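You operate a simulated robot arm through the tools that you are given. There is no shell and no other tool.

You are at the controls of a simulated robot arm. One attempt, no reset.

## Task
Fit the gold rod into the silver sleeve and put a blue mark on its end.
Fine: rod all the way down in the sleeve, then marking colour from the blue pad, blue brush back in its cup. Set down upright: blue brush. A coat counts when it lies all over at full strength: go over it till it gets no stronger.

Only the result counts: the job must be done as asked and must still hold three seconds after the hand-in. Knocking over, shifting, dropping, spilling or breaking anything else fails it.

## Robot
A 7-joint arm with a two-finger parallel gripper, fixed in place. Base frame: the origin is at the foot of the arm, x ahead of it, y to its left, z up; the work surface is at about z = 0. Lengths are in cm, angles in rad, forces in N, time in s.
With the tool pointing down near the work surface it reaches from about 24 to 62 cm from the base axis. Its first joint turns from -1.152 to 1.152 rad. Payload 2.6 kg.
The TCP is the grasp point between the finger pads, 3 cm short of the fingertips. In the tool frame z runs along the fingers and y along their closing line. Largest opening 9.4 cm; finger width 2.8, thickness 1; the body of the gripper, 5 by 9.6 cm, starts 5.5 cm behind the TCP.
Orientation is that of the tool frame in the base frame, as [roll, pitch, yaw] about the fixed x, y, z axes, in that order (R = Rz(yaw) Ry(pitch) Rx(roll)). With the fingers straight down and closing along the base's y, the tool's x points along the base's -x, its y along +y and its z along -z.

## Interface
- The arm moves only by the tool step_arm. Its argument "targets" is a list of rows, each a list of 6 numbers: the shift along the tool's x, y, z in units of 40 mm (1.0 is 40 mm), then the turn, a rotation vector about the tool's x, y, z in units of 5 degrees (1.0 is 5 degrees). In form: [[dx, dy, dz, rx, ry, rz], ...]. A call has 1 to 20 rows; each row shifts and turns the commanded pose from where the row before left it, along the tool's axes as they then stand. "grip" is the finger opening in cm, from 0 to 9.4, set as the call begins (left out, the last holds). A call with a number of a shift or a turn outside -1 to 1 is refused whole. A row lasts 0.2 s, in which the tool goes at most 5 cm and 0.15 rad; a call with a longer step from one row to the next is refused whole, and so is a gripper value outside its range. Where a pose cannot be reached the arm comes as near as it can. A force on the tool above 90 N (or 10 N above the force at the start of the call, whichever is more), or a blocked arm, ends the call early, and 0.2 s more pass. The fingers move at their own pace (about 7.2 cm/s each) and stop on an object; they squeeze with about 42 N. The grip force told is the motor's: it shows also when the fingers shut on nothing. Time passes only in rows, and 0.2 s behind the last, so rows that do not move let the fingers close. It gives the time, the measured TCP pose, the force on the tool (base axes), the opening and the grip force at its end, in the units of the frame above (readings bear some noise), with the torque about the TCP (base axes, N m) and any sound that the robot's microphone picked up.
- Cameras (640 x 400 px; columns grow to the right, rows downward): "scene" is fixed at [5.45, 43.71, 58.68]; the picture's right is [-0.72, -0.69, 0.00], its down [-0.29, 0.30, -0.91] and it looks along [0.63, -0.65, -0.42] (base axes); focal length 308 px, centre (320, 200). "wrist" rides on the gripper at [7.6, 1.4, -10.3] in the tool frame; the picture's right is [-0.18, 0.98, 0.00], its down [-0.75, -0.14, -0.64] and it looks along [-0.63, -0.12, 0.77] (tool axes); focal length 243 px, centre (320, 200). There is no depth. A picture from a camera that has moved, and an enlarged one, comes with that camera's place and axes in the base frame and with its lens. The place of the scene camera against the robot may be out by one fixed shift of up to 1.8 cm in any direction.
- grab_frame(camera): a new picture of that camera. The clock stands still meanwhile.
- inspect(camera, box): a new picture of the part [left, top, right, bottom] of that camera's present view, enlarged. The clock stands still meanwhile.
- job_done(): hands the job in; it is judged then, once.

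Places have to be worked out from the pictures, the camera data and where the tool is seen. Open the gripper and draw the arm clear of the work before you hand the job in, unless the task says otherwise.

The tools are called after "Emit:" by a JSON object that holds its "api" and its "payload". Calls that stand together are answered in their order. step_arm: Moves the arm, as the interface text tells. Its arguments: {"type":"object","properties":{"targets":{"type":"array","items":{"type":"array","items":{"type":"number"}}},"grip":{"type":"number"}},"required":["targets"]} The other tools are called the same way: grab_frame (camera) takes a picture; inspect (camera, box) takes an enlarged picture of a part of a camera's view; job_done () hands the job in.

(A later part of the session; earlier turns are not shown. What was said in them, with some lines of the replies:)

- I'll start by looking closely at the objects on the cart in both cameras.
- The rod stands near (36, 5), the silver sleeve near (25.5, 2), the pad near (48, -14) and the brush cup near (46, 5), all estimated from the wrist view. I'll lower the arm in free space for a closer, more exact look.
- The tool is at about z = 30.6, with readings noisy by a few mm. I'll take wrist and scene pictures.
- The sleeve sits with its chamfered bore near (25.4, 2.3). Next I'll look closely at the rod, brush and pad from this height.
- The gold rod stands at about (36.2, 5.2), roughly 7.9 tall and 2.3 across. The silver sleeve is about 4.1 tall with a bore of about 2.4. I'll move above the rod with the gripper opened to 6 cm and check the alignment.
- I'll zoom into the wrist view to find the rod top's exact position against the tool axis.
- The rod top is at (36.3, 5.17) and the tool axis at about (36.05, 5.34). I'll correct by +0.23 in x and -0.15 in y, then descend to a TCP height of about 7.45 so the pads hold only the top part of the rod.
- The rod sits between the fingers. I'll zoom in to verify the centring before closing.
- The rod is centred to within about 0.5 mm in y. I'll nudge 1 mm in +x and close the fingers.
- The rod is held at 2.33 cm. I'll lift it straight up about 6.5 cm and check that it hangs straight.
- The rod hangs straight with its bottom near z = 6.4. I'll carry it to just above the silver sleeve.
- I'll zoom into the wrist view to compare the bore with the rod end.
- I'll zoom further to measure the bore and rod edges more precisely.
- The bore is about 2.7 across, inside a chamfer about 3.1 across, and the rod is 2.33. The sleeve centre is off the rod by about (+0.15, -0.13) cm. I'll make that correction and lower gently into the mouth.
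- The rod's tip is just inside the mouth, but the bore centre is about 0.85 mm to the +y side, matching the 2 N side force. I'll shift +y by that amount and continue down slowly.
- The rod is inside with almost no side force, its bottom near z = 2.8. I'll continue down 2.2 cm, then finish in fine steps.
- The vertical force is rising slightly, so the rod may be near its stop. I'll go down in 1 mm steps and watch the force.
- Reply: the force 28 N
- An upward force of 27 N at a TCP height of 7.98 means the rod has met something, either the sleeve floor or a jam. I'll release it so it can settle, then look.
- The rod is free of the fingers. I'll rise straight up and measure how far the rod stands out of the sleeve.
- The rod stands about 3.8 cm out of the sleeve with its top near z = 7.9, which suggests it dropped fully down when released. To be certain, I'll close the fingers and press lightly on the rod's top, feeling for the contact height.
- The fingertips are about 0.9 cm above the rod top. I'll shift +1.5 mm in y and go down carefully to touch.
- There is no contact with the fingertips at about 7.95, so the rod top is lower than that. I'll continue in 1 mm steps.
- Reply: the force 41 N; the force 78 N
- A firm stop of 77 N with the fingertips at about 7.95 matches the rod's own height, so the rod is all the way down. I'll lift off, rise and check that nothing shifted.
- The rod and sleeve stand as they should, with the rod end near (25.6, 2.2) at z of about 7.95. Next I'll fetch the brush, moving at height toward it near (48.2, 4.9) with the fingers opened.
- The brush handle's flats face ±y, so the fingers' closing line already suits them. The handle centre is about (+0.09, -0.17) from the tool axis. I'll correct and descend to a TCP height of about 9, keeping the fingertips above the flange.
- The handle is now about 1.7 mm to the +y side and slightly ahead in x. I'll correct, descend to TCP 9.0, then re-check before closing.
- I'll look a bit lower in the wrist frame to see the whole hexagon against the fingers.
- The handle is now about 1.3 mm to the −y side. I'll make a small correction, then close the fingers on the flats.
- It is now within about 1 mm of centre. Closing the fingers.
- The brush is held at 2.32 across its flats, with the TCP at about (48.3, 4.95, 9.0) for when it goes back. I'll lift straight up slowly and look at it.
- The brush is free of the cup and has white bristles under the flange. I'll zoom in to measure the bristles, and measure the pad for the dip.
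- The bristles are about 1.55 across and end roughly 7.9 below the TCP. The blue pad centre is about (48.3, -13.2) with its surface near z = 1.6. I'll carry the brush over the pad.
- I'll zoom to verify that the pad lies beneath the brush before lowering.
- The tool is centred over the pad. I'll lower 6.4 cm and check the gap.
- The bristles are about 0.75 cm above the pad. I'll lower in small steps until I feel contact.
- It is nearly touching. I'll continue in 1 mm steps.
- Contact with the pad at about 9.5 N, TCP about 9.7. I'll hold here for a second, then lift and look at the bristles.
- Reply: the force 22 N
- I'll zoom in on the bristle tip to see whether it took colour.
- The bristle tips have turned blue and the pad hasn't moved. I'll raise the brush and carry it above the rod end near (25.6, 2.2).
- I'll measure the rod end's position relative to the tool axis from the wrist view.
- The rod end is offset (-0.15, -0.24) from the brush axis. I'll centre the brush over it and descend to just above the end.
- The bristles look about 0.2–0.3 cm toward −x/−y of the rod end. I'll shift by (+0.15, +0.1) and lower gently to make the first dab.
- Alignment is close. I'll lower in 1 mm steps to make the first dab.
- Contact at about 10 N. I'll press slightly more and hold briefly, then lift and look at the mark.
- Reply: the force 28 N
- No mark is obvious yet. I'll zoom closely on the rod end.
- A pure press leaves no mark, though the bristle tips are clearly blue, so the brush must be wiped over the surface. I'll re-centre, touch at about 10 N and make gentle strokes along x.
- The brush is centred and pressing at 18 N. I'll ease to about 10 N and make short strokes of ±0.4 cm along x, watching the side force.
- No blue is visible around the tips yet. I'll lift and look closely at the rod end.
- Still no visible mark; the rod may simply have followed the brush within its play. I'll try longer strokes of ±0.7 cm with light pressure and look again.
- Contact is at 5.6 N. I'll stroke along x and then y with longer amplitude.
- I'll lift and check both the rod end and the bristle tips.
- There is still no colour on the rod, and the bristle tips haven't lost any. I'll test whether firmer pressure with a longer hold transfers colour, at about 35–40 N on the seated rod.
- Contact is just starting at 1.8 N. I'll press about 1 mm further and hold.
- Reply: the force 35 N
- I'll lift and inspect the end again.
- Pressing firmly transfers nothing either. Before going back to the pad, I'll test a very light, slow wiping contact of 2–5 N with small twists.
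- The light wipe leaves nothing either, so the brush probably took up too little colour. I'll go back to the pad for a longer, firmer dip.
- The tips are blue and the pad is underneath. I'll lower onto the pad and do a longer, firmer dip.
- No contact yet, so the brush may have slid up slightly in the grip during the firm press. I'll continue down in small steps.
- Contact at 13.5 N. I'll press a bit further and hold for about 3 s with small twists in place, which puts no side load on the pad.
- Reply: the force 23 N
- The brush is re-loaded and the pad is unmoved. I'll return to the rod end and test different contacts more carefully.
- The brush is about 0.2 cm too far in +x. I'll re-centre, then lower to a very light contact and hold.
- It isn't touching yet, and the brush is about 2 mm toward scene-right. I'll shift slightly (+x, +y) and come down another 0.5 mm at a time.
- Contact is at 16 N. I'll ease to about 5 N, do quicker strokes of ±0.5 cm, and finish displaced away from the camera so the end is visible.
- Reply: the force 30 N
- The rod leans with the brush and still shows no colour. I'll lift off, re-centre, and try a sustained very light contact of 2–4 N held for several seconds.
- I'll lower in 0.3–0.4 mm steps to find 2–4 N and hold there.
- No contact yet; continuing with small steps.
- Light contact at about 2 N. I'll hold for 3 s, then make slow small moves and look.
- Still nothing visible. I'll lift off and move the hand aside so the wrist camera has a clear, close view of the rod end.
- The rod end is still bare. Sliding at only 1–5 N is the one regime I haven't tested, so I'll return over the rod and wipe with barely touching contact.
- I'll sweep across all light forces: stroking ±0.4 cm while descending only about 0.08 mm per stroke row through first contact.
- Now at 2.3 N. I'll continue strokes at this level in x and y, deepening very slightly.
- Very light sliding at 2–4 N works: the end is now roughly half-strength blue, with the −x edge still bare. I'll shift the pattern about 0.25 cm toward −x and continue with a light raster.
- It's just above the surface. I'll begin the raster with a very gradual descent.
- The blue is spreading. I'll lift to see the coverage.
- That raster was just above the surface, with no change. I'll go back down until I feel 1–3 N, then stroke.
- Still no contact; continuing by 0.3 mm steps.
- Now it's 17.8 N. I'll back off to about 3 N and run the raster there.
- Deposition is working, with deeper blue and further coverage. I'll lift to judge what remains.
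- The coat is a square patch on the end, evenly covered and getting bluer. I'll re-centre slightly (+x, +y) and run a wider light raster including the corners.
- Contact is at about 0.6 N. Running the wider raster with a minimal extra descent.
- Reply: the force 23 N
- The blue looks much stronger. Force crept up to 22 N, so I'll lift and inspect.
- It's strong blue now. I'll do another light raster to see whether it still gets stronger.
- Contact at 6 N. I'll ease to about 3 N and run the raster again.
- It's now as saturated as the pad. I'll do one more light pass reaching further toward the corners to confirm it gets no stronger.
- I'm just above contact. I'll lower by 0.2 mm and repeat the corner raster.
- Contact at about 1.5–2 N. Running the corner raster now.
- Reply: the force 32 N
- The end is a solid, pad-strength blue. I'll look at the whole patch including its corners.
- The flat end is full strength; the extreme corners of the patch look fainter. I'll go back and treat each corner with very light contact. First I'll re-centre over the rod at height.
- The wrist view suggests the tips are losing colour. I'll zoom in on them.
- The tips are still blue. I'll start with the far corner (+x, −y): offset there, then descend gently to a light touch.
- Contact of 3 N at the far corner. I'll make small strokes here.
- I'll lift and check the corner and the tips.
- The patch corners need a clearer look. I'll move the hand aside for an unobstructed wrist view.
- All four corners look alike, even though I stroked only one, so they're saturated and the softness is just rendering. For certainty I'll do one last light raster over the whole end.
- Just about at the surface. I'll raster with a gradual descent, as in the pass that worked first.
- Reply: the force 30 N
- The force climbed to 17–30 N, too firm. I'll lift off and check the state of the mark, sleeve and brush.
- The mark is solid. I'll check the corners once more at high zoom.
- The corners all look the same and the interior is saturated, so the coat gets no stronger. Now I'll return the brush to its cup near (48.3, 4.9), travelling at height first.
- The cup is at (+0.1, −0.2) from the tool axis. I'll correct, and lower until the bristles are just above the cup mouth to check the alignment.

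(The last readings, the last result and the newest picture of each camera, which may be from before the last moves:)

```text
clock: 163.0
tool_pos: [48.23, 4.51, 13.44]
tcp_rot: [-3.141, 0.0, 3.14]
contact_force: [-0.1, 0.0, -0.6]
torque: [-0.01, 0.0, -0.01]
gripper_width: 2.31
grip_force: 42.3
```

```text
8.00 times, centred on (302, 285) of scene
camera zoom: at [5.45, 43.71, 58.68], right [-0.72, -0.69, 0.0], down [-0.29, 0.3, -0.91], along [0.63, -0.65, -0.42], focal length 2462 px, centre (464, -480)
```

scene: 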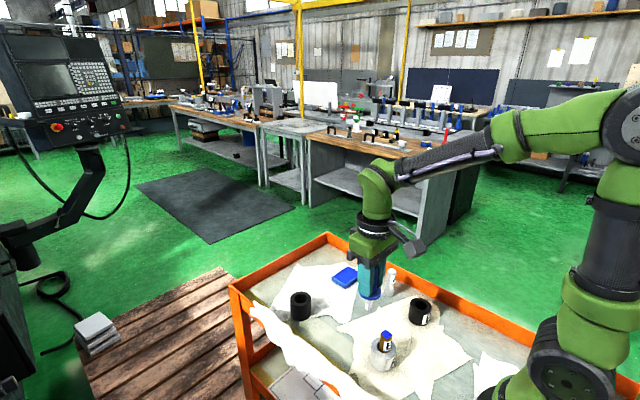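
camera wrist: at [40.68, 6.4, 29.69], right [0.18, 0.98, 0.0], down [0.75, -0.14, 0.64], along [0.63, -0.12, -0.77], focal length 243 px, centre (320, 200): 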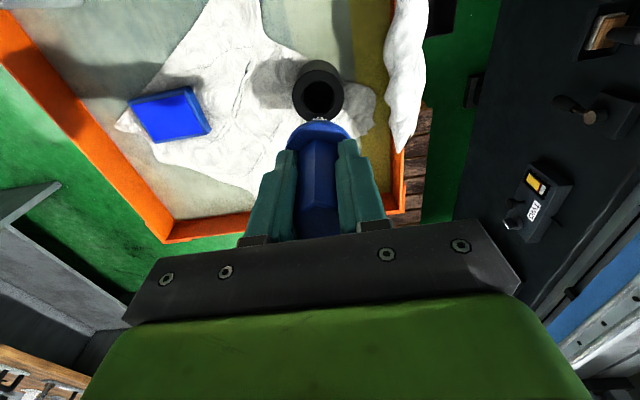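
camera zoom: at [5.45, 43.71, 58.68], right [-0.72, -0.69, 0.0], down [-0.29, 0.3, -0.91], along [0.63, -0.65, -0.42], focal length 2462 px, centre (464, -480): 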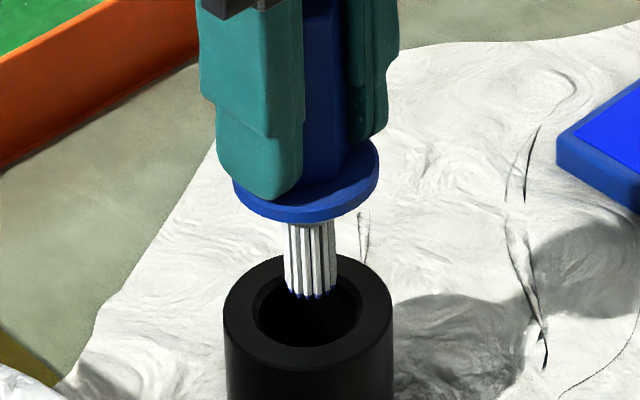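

The cup is now 1.5 mm to the +y side. I'll correct and lower the bristles into the cup.

Emit:
{"api": "step_arm", "payload": {"targets": [[0, 0.035, 0, 0, 0, 0], [0, 0, 0.2, 0, 0, 0], [0, 0, 0.2, 0, 0, 0], [0, 0, 0.2, 0, 0, 0], [0, 0, 0, 0, 0, 0]]}}

Emit:
{"api": "inspect", "payload": {"camera": "wrist", "box": [240, 90, 400, 190]}}

Emit:
{"api": "inspect", "payload": {"camera": "scene", "box": [262, 260, 342, 310]}}

```text
clock: 164.2
tool_pos: [48.35, 4.79, 11.0]
tcp_rot: [-3.139, 0.0, 3.142]
contact_force: [-0.2, -1.0, -0.4]
torque: [-0.03, -0.03, 0.0]
gripper_width: 2.33
grip_force: 41.5
```

```text
4.00 times, centred on (320, 140) of wrist
camera zoom: at [40.75, 6.26, 21.2], right [0.18, 0.98, 0.0], down [0.75, -0.14, 0.64], along [0.63, -0.12, -0.77], focal length 970 px, centre (320, 440)
```

zoom: 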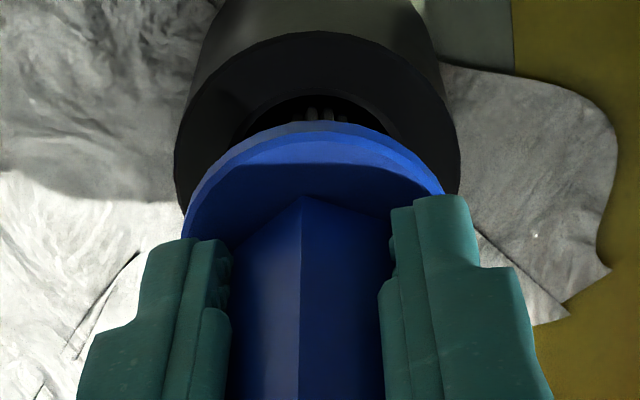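

```text
8.00 times, centred on (302, 285) of scene
camera zoom: at [5.45, 43.71, 58.68], right [-0.72, -0.69, 0.0], down [-0.29, 0.3, -0.91], along [0.63, -0.65, -0.42], focal length 2462 px, centre (464, -480)
```

zoom: 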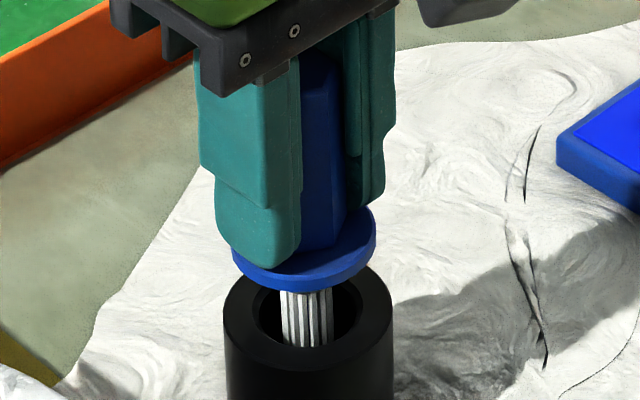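

The bristles are inside the mouth. I'll lower most of the way, then finish in small steps until the flange rests on the cup.

Emit:
{"api": "step_arm", "payload": {"targets": [[0, 0, 0.15, 0, 0, 0], [0, 0, 0.15, 0, 0, 0], [0, 0, 0.1, 0, 0, 0], [0, 0, 0.06, 0, 0, 0], [0, 0, 0, 0, 0, 0]]}}

Emit:
{"api": "step_arm", "payload": {"targets": [[0, 0, 0.03, 0, 0, 0], [0, 0, 0, 0, 0, 0]]}}

Emit:
{"api": "inspect", "payload": {"camera": "scene", "box": [262, 260, 342, 310]}}

```text
clock: 165.4
tool_pos: [48.42, 4.72, 9.09]
tcp_rot: [-3.14, 0.001, -3.14]
contact_force: [0.0, -0.2, -0.3]
torque: [-0.02, 0.02, 0.0]
gripper_width: 2.34
grip_force: 41.8
```

```text
clock: 166.0
tool_pos: [48.35, 4.77, 9.04]
tcp_rot: [3.141, 0.0, -3.141]
contact_force: [-0.3, 0.4, -0.8]
torque: [0.03, -0.02, 0.04]
gripper_width: 2.35
grip_force: 41.8
```

```text
8.00 times, centred on (302, 285) of scene
camera zoom: at [5.45, 43.71, 58.68], right [-0.72, -0.69, 0.0], down [-0.29, 0.3, -0.91], along [0.63, -0.65, -0.42], focal length 2462 px, centre (464, -480)
```

zoom: 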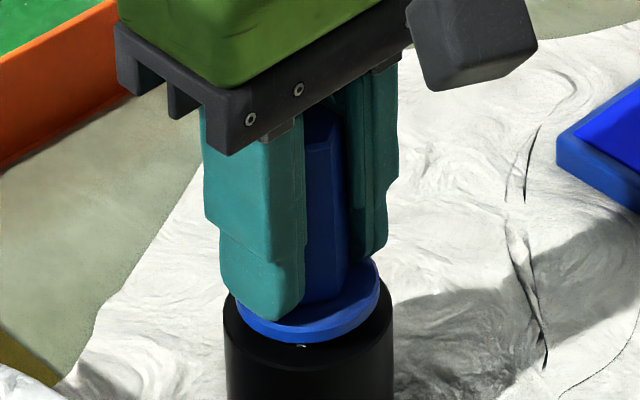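

The flange is nearly on the cup rim. I'll continue in 0.5–1 mm steps, watching for contact.

Emit:
{"api": "step_arm", "payload": {"targets": [[0, 0, 0.025, 0, 0, 0], [0, 0, 0, 0, 0, 0]]}}

Emit:
{"api": "step_arm", "payload": {"targets": [[0, 0, 0.02, 0, 0, 0], [0, 0, 0, 0, 0, 0]]}}

Emit:
{"api": "step_arm", "payload": {"targets": [[0, 0, 0.015, 0, 0, 0], [0, 0, 0, 0, 0, 0]]}}

```text
clock: 166.6
tool_pos: [48.27, 4.77, 9.03]
tcp_rot: [-3.141, 0.0, -3.141]
contact_force: [0.1, 0.4, -0.2]
torque: [-0.02, 0.01, -0.02]
gripper_width: 2.34
grip_force: 42.1
```

```text
clock: 167.2
tool_pos: [48.25, 4.78, 8.83]
tcp_rot: [-3.14, 0.0, 3.141]
contact_force: [-0.7, 0.7, -0.5]
torque: [0.0, -0.04, 0.0]
gripper_width: 2.35
grip_force: 42.2
```

```text
clock: 167.8
tool_pos: [48.21, 4.82, 8.82]
tcp_rot: [3.141, 0.0, 3.141]
contact_force: [-0.3, 0.0, -0.7]
torque: [-0.04, -0.01, 0.01]
gripper_width: 2.33
grip_force: 42.6
```

Emit:
{"api": "step_arm", "payload": {"targets": [[0, 0, 0.02, 0, 0, 0], [0, 0, 0, 0, 0, 0]]}}

Emit:
{"api": "inspect", "payload": {"camera": "scene", "box": [270, 270, 334, 310]}}

Emit:
{"api": "inspect", "payload": {"camera": "wrist", "box": [240, 100, 400, 200]}}

```text
clock: 168.4
tool_pos: [48.28, 4.72, 8.78]
tcp_rot: [3.141, -0.001, -3.141]
contact_force: [-0.1, 0.4, -0.9]
torque: [0.02, 0.01, 0.0]
gripper_width: 2.33
grip_force: 42.0
```

```text
10.00 times, centred on (302, 290) of scene
camera zoom: at [5.45, 43.71, 58.68], right [-0.72, -0.69, 0.0], down [-0.29, 0.3, -0.91], along [0.63, -0.65, -0.42], focal length 3077 px, centre (500, -700)
```

zoom: 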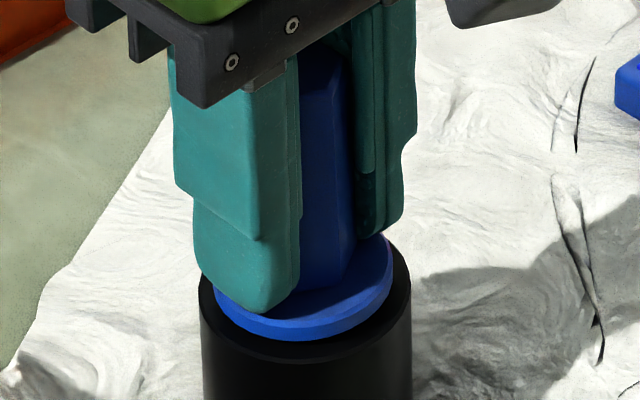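

```text
4.00 times, centred on (320, 150) of wrist
camera zoom: at [40.7, 6.27, 18.93], right [0.18, 0.98, 0.0], down [0.75, -0.14, 0.64], along [0.63, -0.12, -0.77], focal length 970 px, centre (320, 400)
```

zoom: 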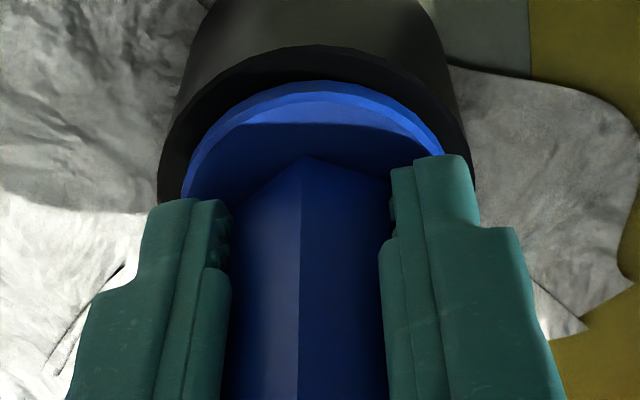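

It's very close to resting. Continuing down gently.

Emit:
{"api": "step_arm", "payload": {"targets": [[0, 0, 0.015, 0, 0, 0], [0, 0, 0, 0, 0, 0]]}}

Emit:
{"api": "step_arm", "payload": {"targets": [[0, 0, 0.015, 0, 0, 0], [0, 0, 0, 0, 0, 0]]}}

Emit:
{"api": "step_arm", "payload": {"targets": [[0, 0, 0.015, 0, 0, 0], [0, 0, 0, 0, 0, 0]]}}

```text
clock: 169.0
tool_pos: [48.33, 4.83, 8.63]
tcp_rot: [-3.141, 0.0, 3.142]
contact_force: [0.5, 0.7, -0.5]
torque: [-0.02, -0.02, 0.0]
gripper_width: 2.34
grip_force: 41.9
```

```text
clock: 169.6
tool_pos: [48.29, 4.74, 8.49]
tcp_rot: [-3.14, 0.0, -3.141]
contact_force: [-0.5, 0.0, 1.0]
torque: [0.04, -0.05, 0.01]
gripper_width: 2.34
grip_force: 42.2
```

```text
clock: 170.2
tool_pos: [48.32, 4.8, 8.49]
tcp_rot: [-3.141, 0.003, -3.141]
contact_force: [-1.2, 0.1, 4.1]
torque: [-0.03, -0.03, 0.01]
gripper_width: 2.35
grip_force: 42.2
```

The flange now rests on the cup at 4 N. I'll open the fingers to release the brush.

Emit:
{"api": "step_arm", "payload": {"targets": [[0, 0, 0, 0, 0, 0], [0, 0, 0, 0, 0, 0], [0, 0, 0, 0, 0, 0]], "grip": 5}}

Emit:
{"api": "inspect", "payload": {"camera": "scene", "box": [262, 255, 342, 305]}}

Emit:
{"api": "inspect", "payload": {"camera": "wrist", "box": [240, 110, 400, 210]}}

```text
clock: 171.0
tool_pos: [48.33, 4.84, 8.55]
tcp_rot: [-3.141, 0.0, 3.141]
contact_force: [-0.1, 0.3, -0.2]
torque: [0.0, 0.02, 0.01]
gripper_width: 5.02
grip_force: 0.0
```

```text
8.00 times, centred on (302, 280) of scene
camera zoom: at [5.45, 43.71, 58.68], right [-0.72, -0.69, 0.0], down [-0.29, 0.3, -0.91], along [0.63, -0.65, -0.42], focal length 2462 px, centre (464, -440)
```

zoom: 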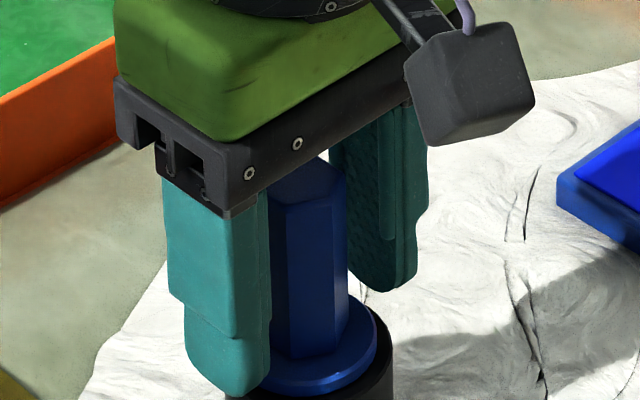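

```text
4.00 times, centred on (320, 160) of wrist
camera zoom: at [40.75, 6.24, 18.76], right [0.18, 0.98, 0.0], down [0.75, -0.14, 0.64], along [0.63, -0.12, -0.77], focal length 970 px, centre (320, 360)
```

zoom: 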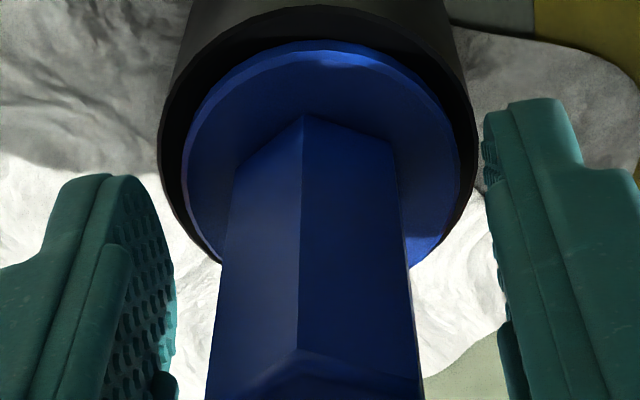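

The brush is free and standing upright in its cup. I'll rise straight up clear of it and look at everything.

Emit:
{"api": "step_arm", "payload": {"targets": [[0, 0, -0.3, 0, 0, 0], [0, 0, -0.6, 0, 0, 0], [0, 0, -0.8, 0, 0, 0], [0, 0, -0.9, 0, 0, 0], [0, 0, -0.9, 0, 0, 0], [0, 0, -0.7, 0, 0, 0], [0, 0, 0, 0, 0, 0]]}}

Emit:
{"api": "inspect", "payload": {"camera": "scene", "box": [220, 230, 476, 390]}}

Emit:
{"api": "grab_frame", "payload": {"camera": "wrist"}}

Emit:
{"api": "inspect", "payload": {"camera": "scene", "box": [262, 260, 342, 310]}}

```text
clock: 172.6
tool_pos: [48.47, 4.62, 25.32]
tcp_rot: [-3.141, 0.0, -3.141]
contact_force: [0.7, 0.2, 0.4]
torque: [-0.03, -0.02, 0.02]
gripper_width: 4.96
grip_force: 0.1
```

```text
2.50 times, centred on (348, 310) of scene
camera zoom: at [5.45, 43.71, 58.68], right [-0.72, -0.69, 0.0], down [-0.29, 0.3, -0.91], along [0.63, -0.65, -0.42], focal length 769 px, centre (250, -75)
```

zoom: 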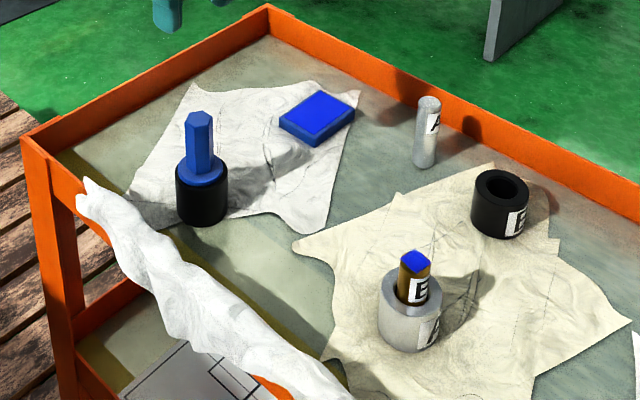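

```text
taken
camera wrist: at [40.85, 6.21, 35.52], right [0.18, 0.98, 0.0], down [0.75, -0.14, 0.64], along [0.63, -0.12, -0.77], focal length 243 px, centre (320, 200)
```

wrist: 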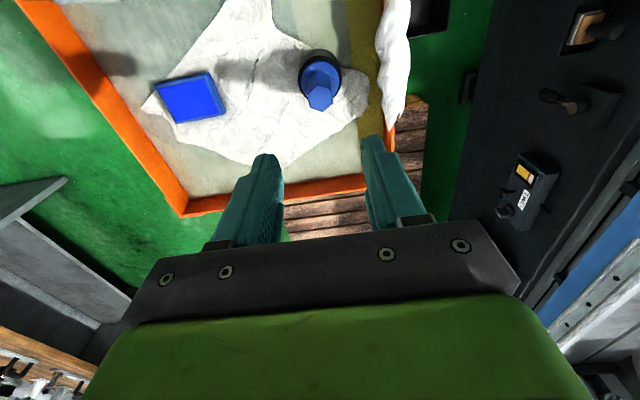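

```text
8.00 times, centred on (302, 285) of scene
camera zoom: at [5.45, 43.71, 58.68], right [-0.72, -0.69, 0.0], down [-0.29, 0.3, -0.91], along [0.63, -0.65, -0.42], focal length 2462 px, centre (464, -480)
```

zoom: 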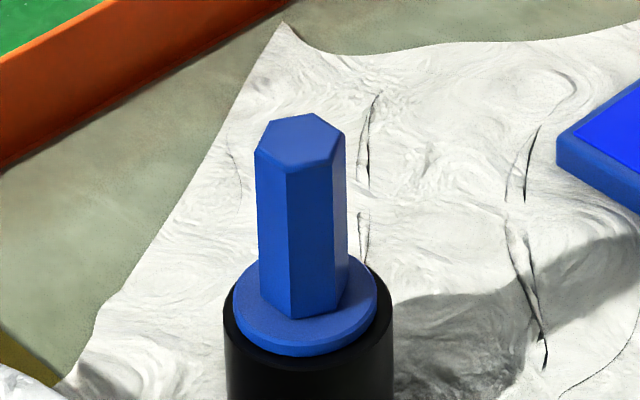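

Brush and cup are exactly where they started, and the brush stands upright. I'll take one last close look at the marked rod end from above, with the empty gripper at a safe height.

Emit:
{"api": "step_arm", "payload": {"targets": [[0.5, -0.06, 0, 0, 0, 0], [0.8, -0.12, 0, 0, 0, 0], [0.9, -0.13, 0, 0, 0, 0], [0.9, -0.13, 0, 0, 0, 0], [0.8, -0.1, 0.4, 0, 0, 0], [0.5, -0.06, 0.5, 0, 0, 0], [0, 0, 0, 0, 0, 0]]}}

Emit:
{"api": "grab_frame", "payload": {"camera": "wrist"}}

Emit:
{"api": "inspect", "payload": {"camera": "scene", "box": [350, 315, 422, 360]}}

```text
clock: 174.2
tool_pos: [30.83, 2.24, 21.68]
tcp_rot: [3.141, -0.001, 3.141]
contact_force: [0.1, 0.3, 0.4]
torque: [-0.05, 0.02, 0.0]
gripper_width: 5.02
grip_force: 0.0
```

```text
taken
camera wrist: at [23.22, 3.7, 32.0], right [0.18, 0.98, 0.0], down [0.75, -0.14, 0.64], along [0.63, -0.12, -0.77], focal length 243 px, centre (320, 200)
```

wrist: 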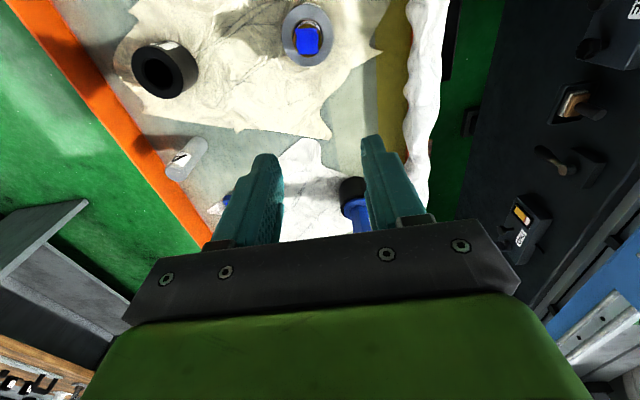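

```text
8.89 times, centred on (386, 338) of scene
camera zoom: at [5.45, 43.71, 58.68], right [-0.72, -0.69, 0.0], down [-0.29, 0.3, -0.91], along [0.63, -0.65, -0.42], focal length 2735 px, centre (-267, -1022)
```

zoom: 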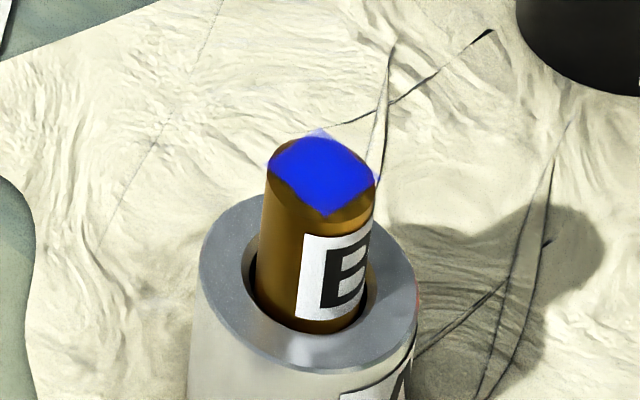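

Emit:
{"api": "inspect", "payload": {"camera": "wrist", "box": [278, 18, 342, 58]}}

Emit:
{"api": "inspect", "payload": {"camera": "wrist", "box": [288, 24, 328, 49]}}

```text
10.00 times, centred on (310, 38) of wrist
camera zoom: at [23.22, 3.7, 32.0], right [0.18, 0.98, 0.0], down [0.75, -0.14, 0.64], along [0.63, -0.12, -0.77], focal length 2426 px, centre (420, 1820)
```

zoom: 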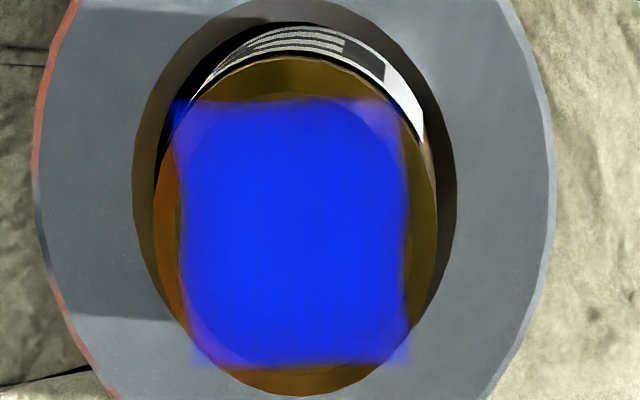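

```text
16.00 times, centred on (308, 36) of wrist
camera zoom: at [23.22, 3.7, 32.0], right [0.18, 0.98, 0.0], down [0.75, -0.14, 0.64], along [0.63, -0.12, -0.77], focal length 3882 px, centre (512, 2816)
```

zoom: 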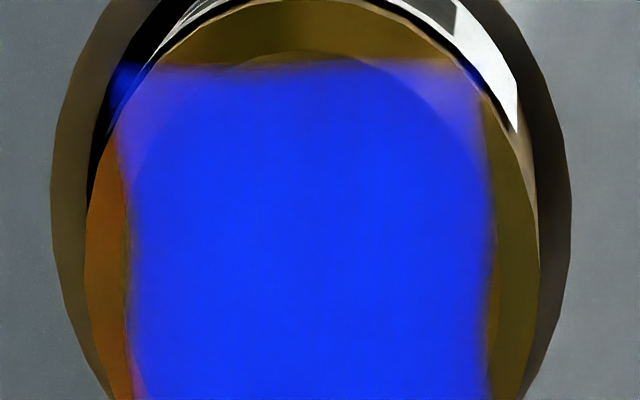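

The mark is saturated and unchanged since the last passes, the rod sits down in the sleeve, and the brush is back in its cup. I'll open the gripper fully, draw the arm up clear of the work, and check once more.

Emit:
{"api": "step_arm", "payload": {"targets": [[0, 0, -0.6, 0, 0, 0], [0, 0, -0.9, 0, 0, 0], [0, 0, -1, 0, 0, 0], [0, 0, -1, 0, 0, 0], [0, 0.2, -1, 0, 0, 0], [0, 0.2, -0.8, 0, 0, 0], [0, 0, -0.5, 0, 0, 0], [0, 0, 0, 0, 0, 0], [0, 0, 0, 0, 0, 0]], "grip": 9}}

Emit:
{"api": "inspect", "payload": {"camera": "scene", "box": [220, 230, 476, 390]}}

Emit:
{"api": "inspect", "payload": {"camera": "wrist", "box": [160, 0, 420, 200]}}

```text
clock: 176.2
tool_pos: [30.54, 4.09, 44.99]
tcp_rot: [3.14, -0.001, 3.141]
contact_force: [0.2, 1.3, -0.4]
torque: [0.04, -0.02, 0.01]
gripper_width: 8.99
grip_force: 0.0
```

```text
2.50 times, centred on (348, 310) of scene
camera zoom: at [5.45, 43.71, 58.68], right [-0.72, -0.69, 0.0], down [-0.29, 0.3, -0.91], along [0.63, -0.65, -0.42], focal length 769 px, centre (250, -75)
```

zoom: 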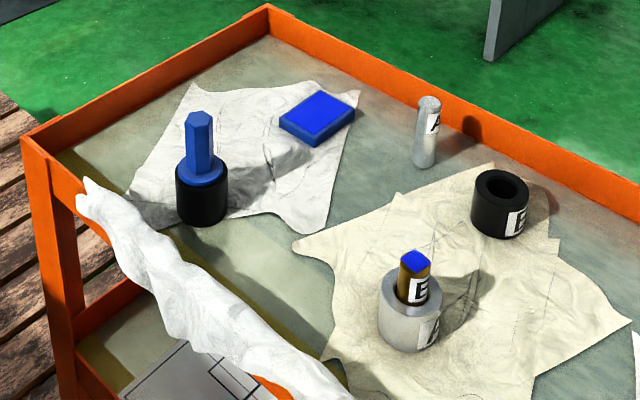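

```text
2.00 times, centred on (290, 100) of wrist
camera zoom: at [23.01, 5.44, 55.17], right [0.18, 0.98, 0.0], down [0.75, -0.14, 0.64], along [0.63, -0.12, -0.77], focal length 485 px, centre (380, 400)
```

zoom: 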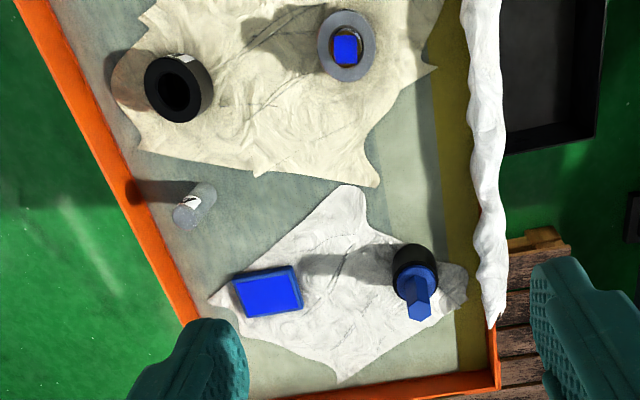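

The rod is seated in the silver sleeve with a solid blue end and the brush stands upright in its cup. The pad, silver rod and black sleeve haven't moved. The silver sleeve slid about 0.4 cm on its cloth while I was brushing. The arm is clear with the gripper open, so I'm handing in.

Emit:
{"api": "job_done", "payload": {}}

```text
The job is handed in.
```

I've handed the job in. The gold rod is seated in the silver sleeve, its end is marked blue, and the blue brush is back upright in its cup. I don't have the verdict yet.

- **Rod:** I pressed on its top with about 77 N and it did not move. The top stood about as high as the rod is long, so I judged it to be all the way down.
- **Mark:** Pressing hard left nothing on the end; only very light wiping at about 2–4 N put colour on. The flat end is now solid blue and the last few passes made it no stronger. The corners of the blue patch, out past the flat end, look slightly fainter in the pictures. Stroking one of them on its own changed nothing, so I took that to be the picture rather than thin coating.
- **Brush:** It stands upright in its cup, and both look to be where they started.
- **Sleeve:** The silver sleeve slid about 0.4 cm on its cloth while I was brushing. The pad, silver rod and black sleeve have not visibly moved, and I saw nothing knocked over or spilled.
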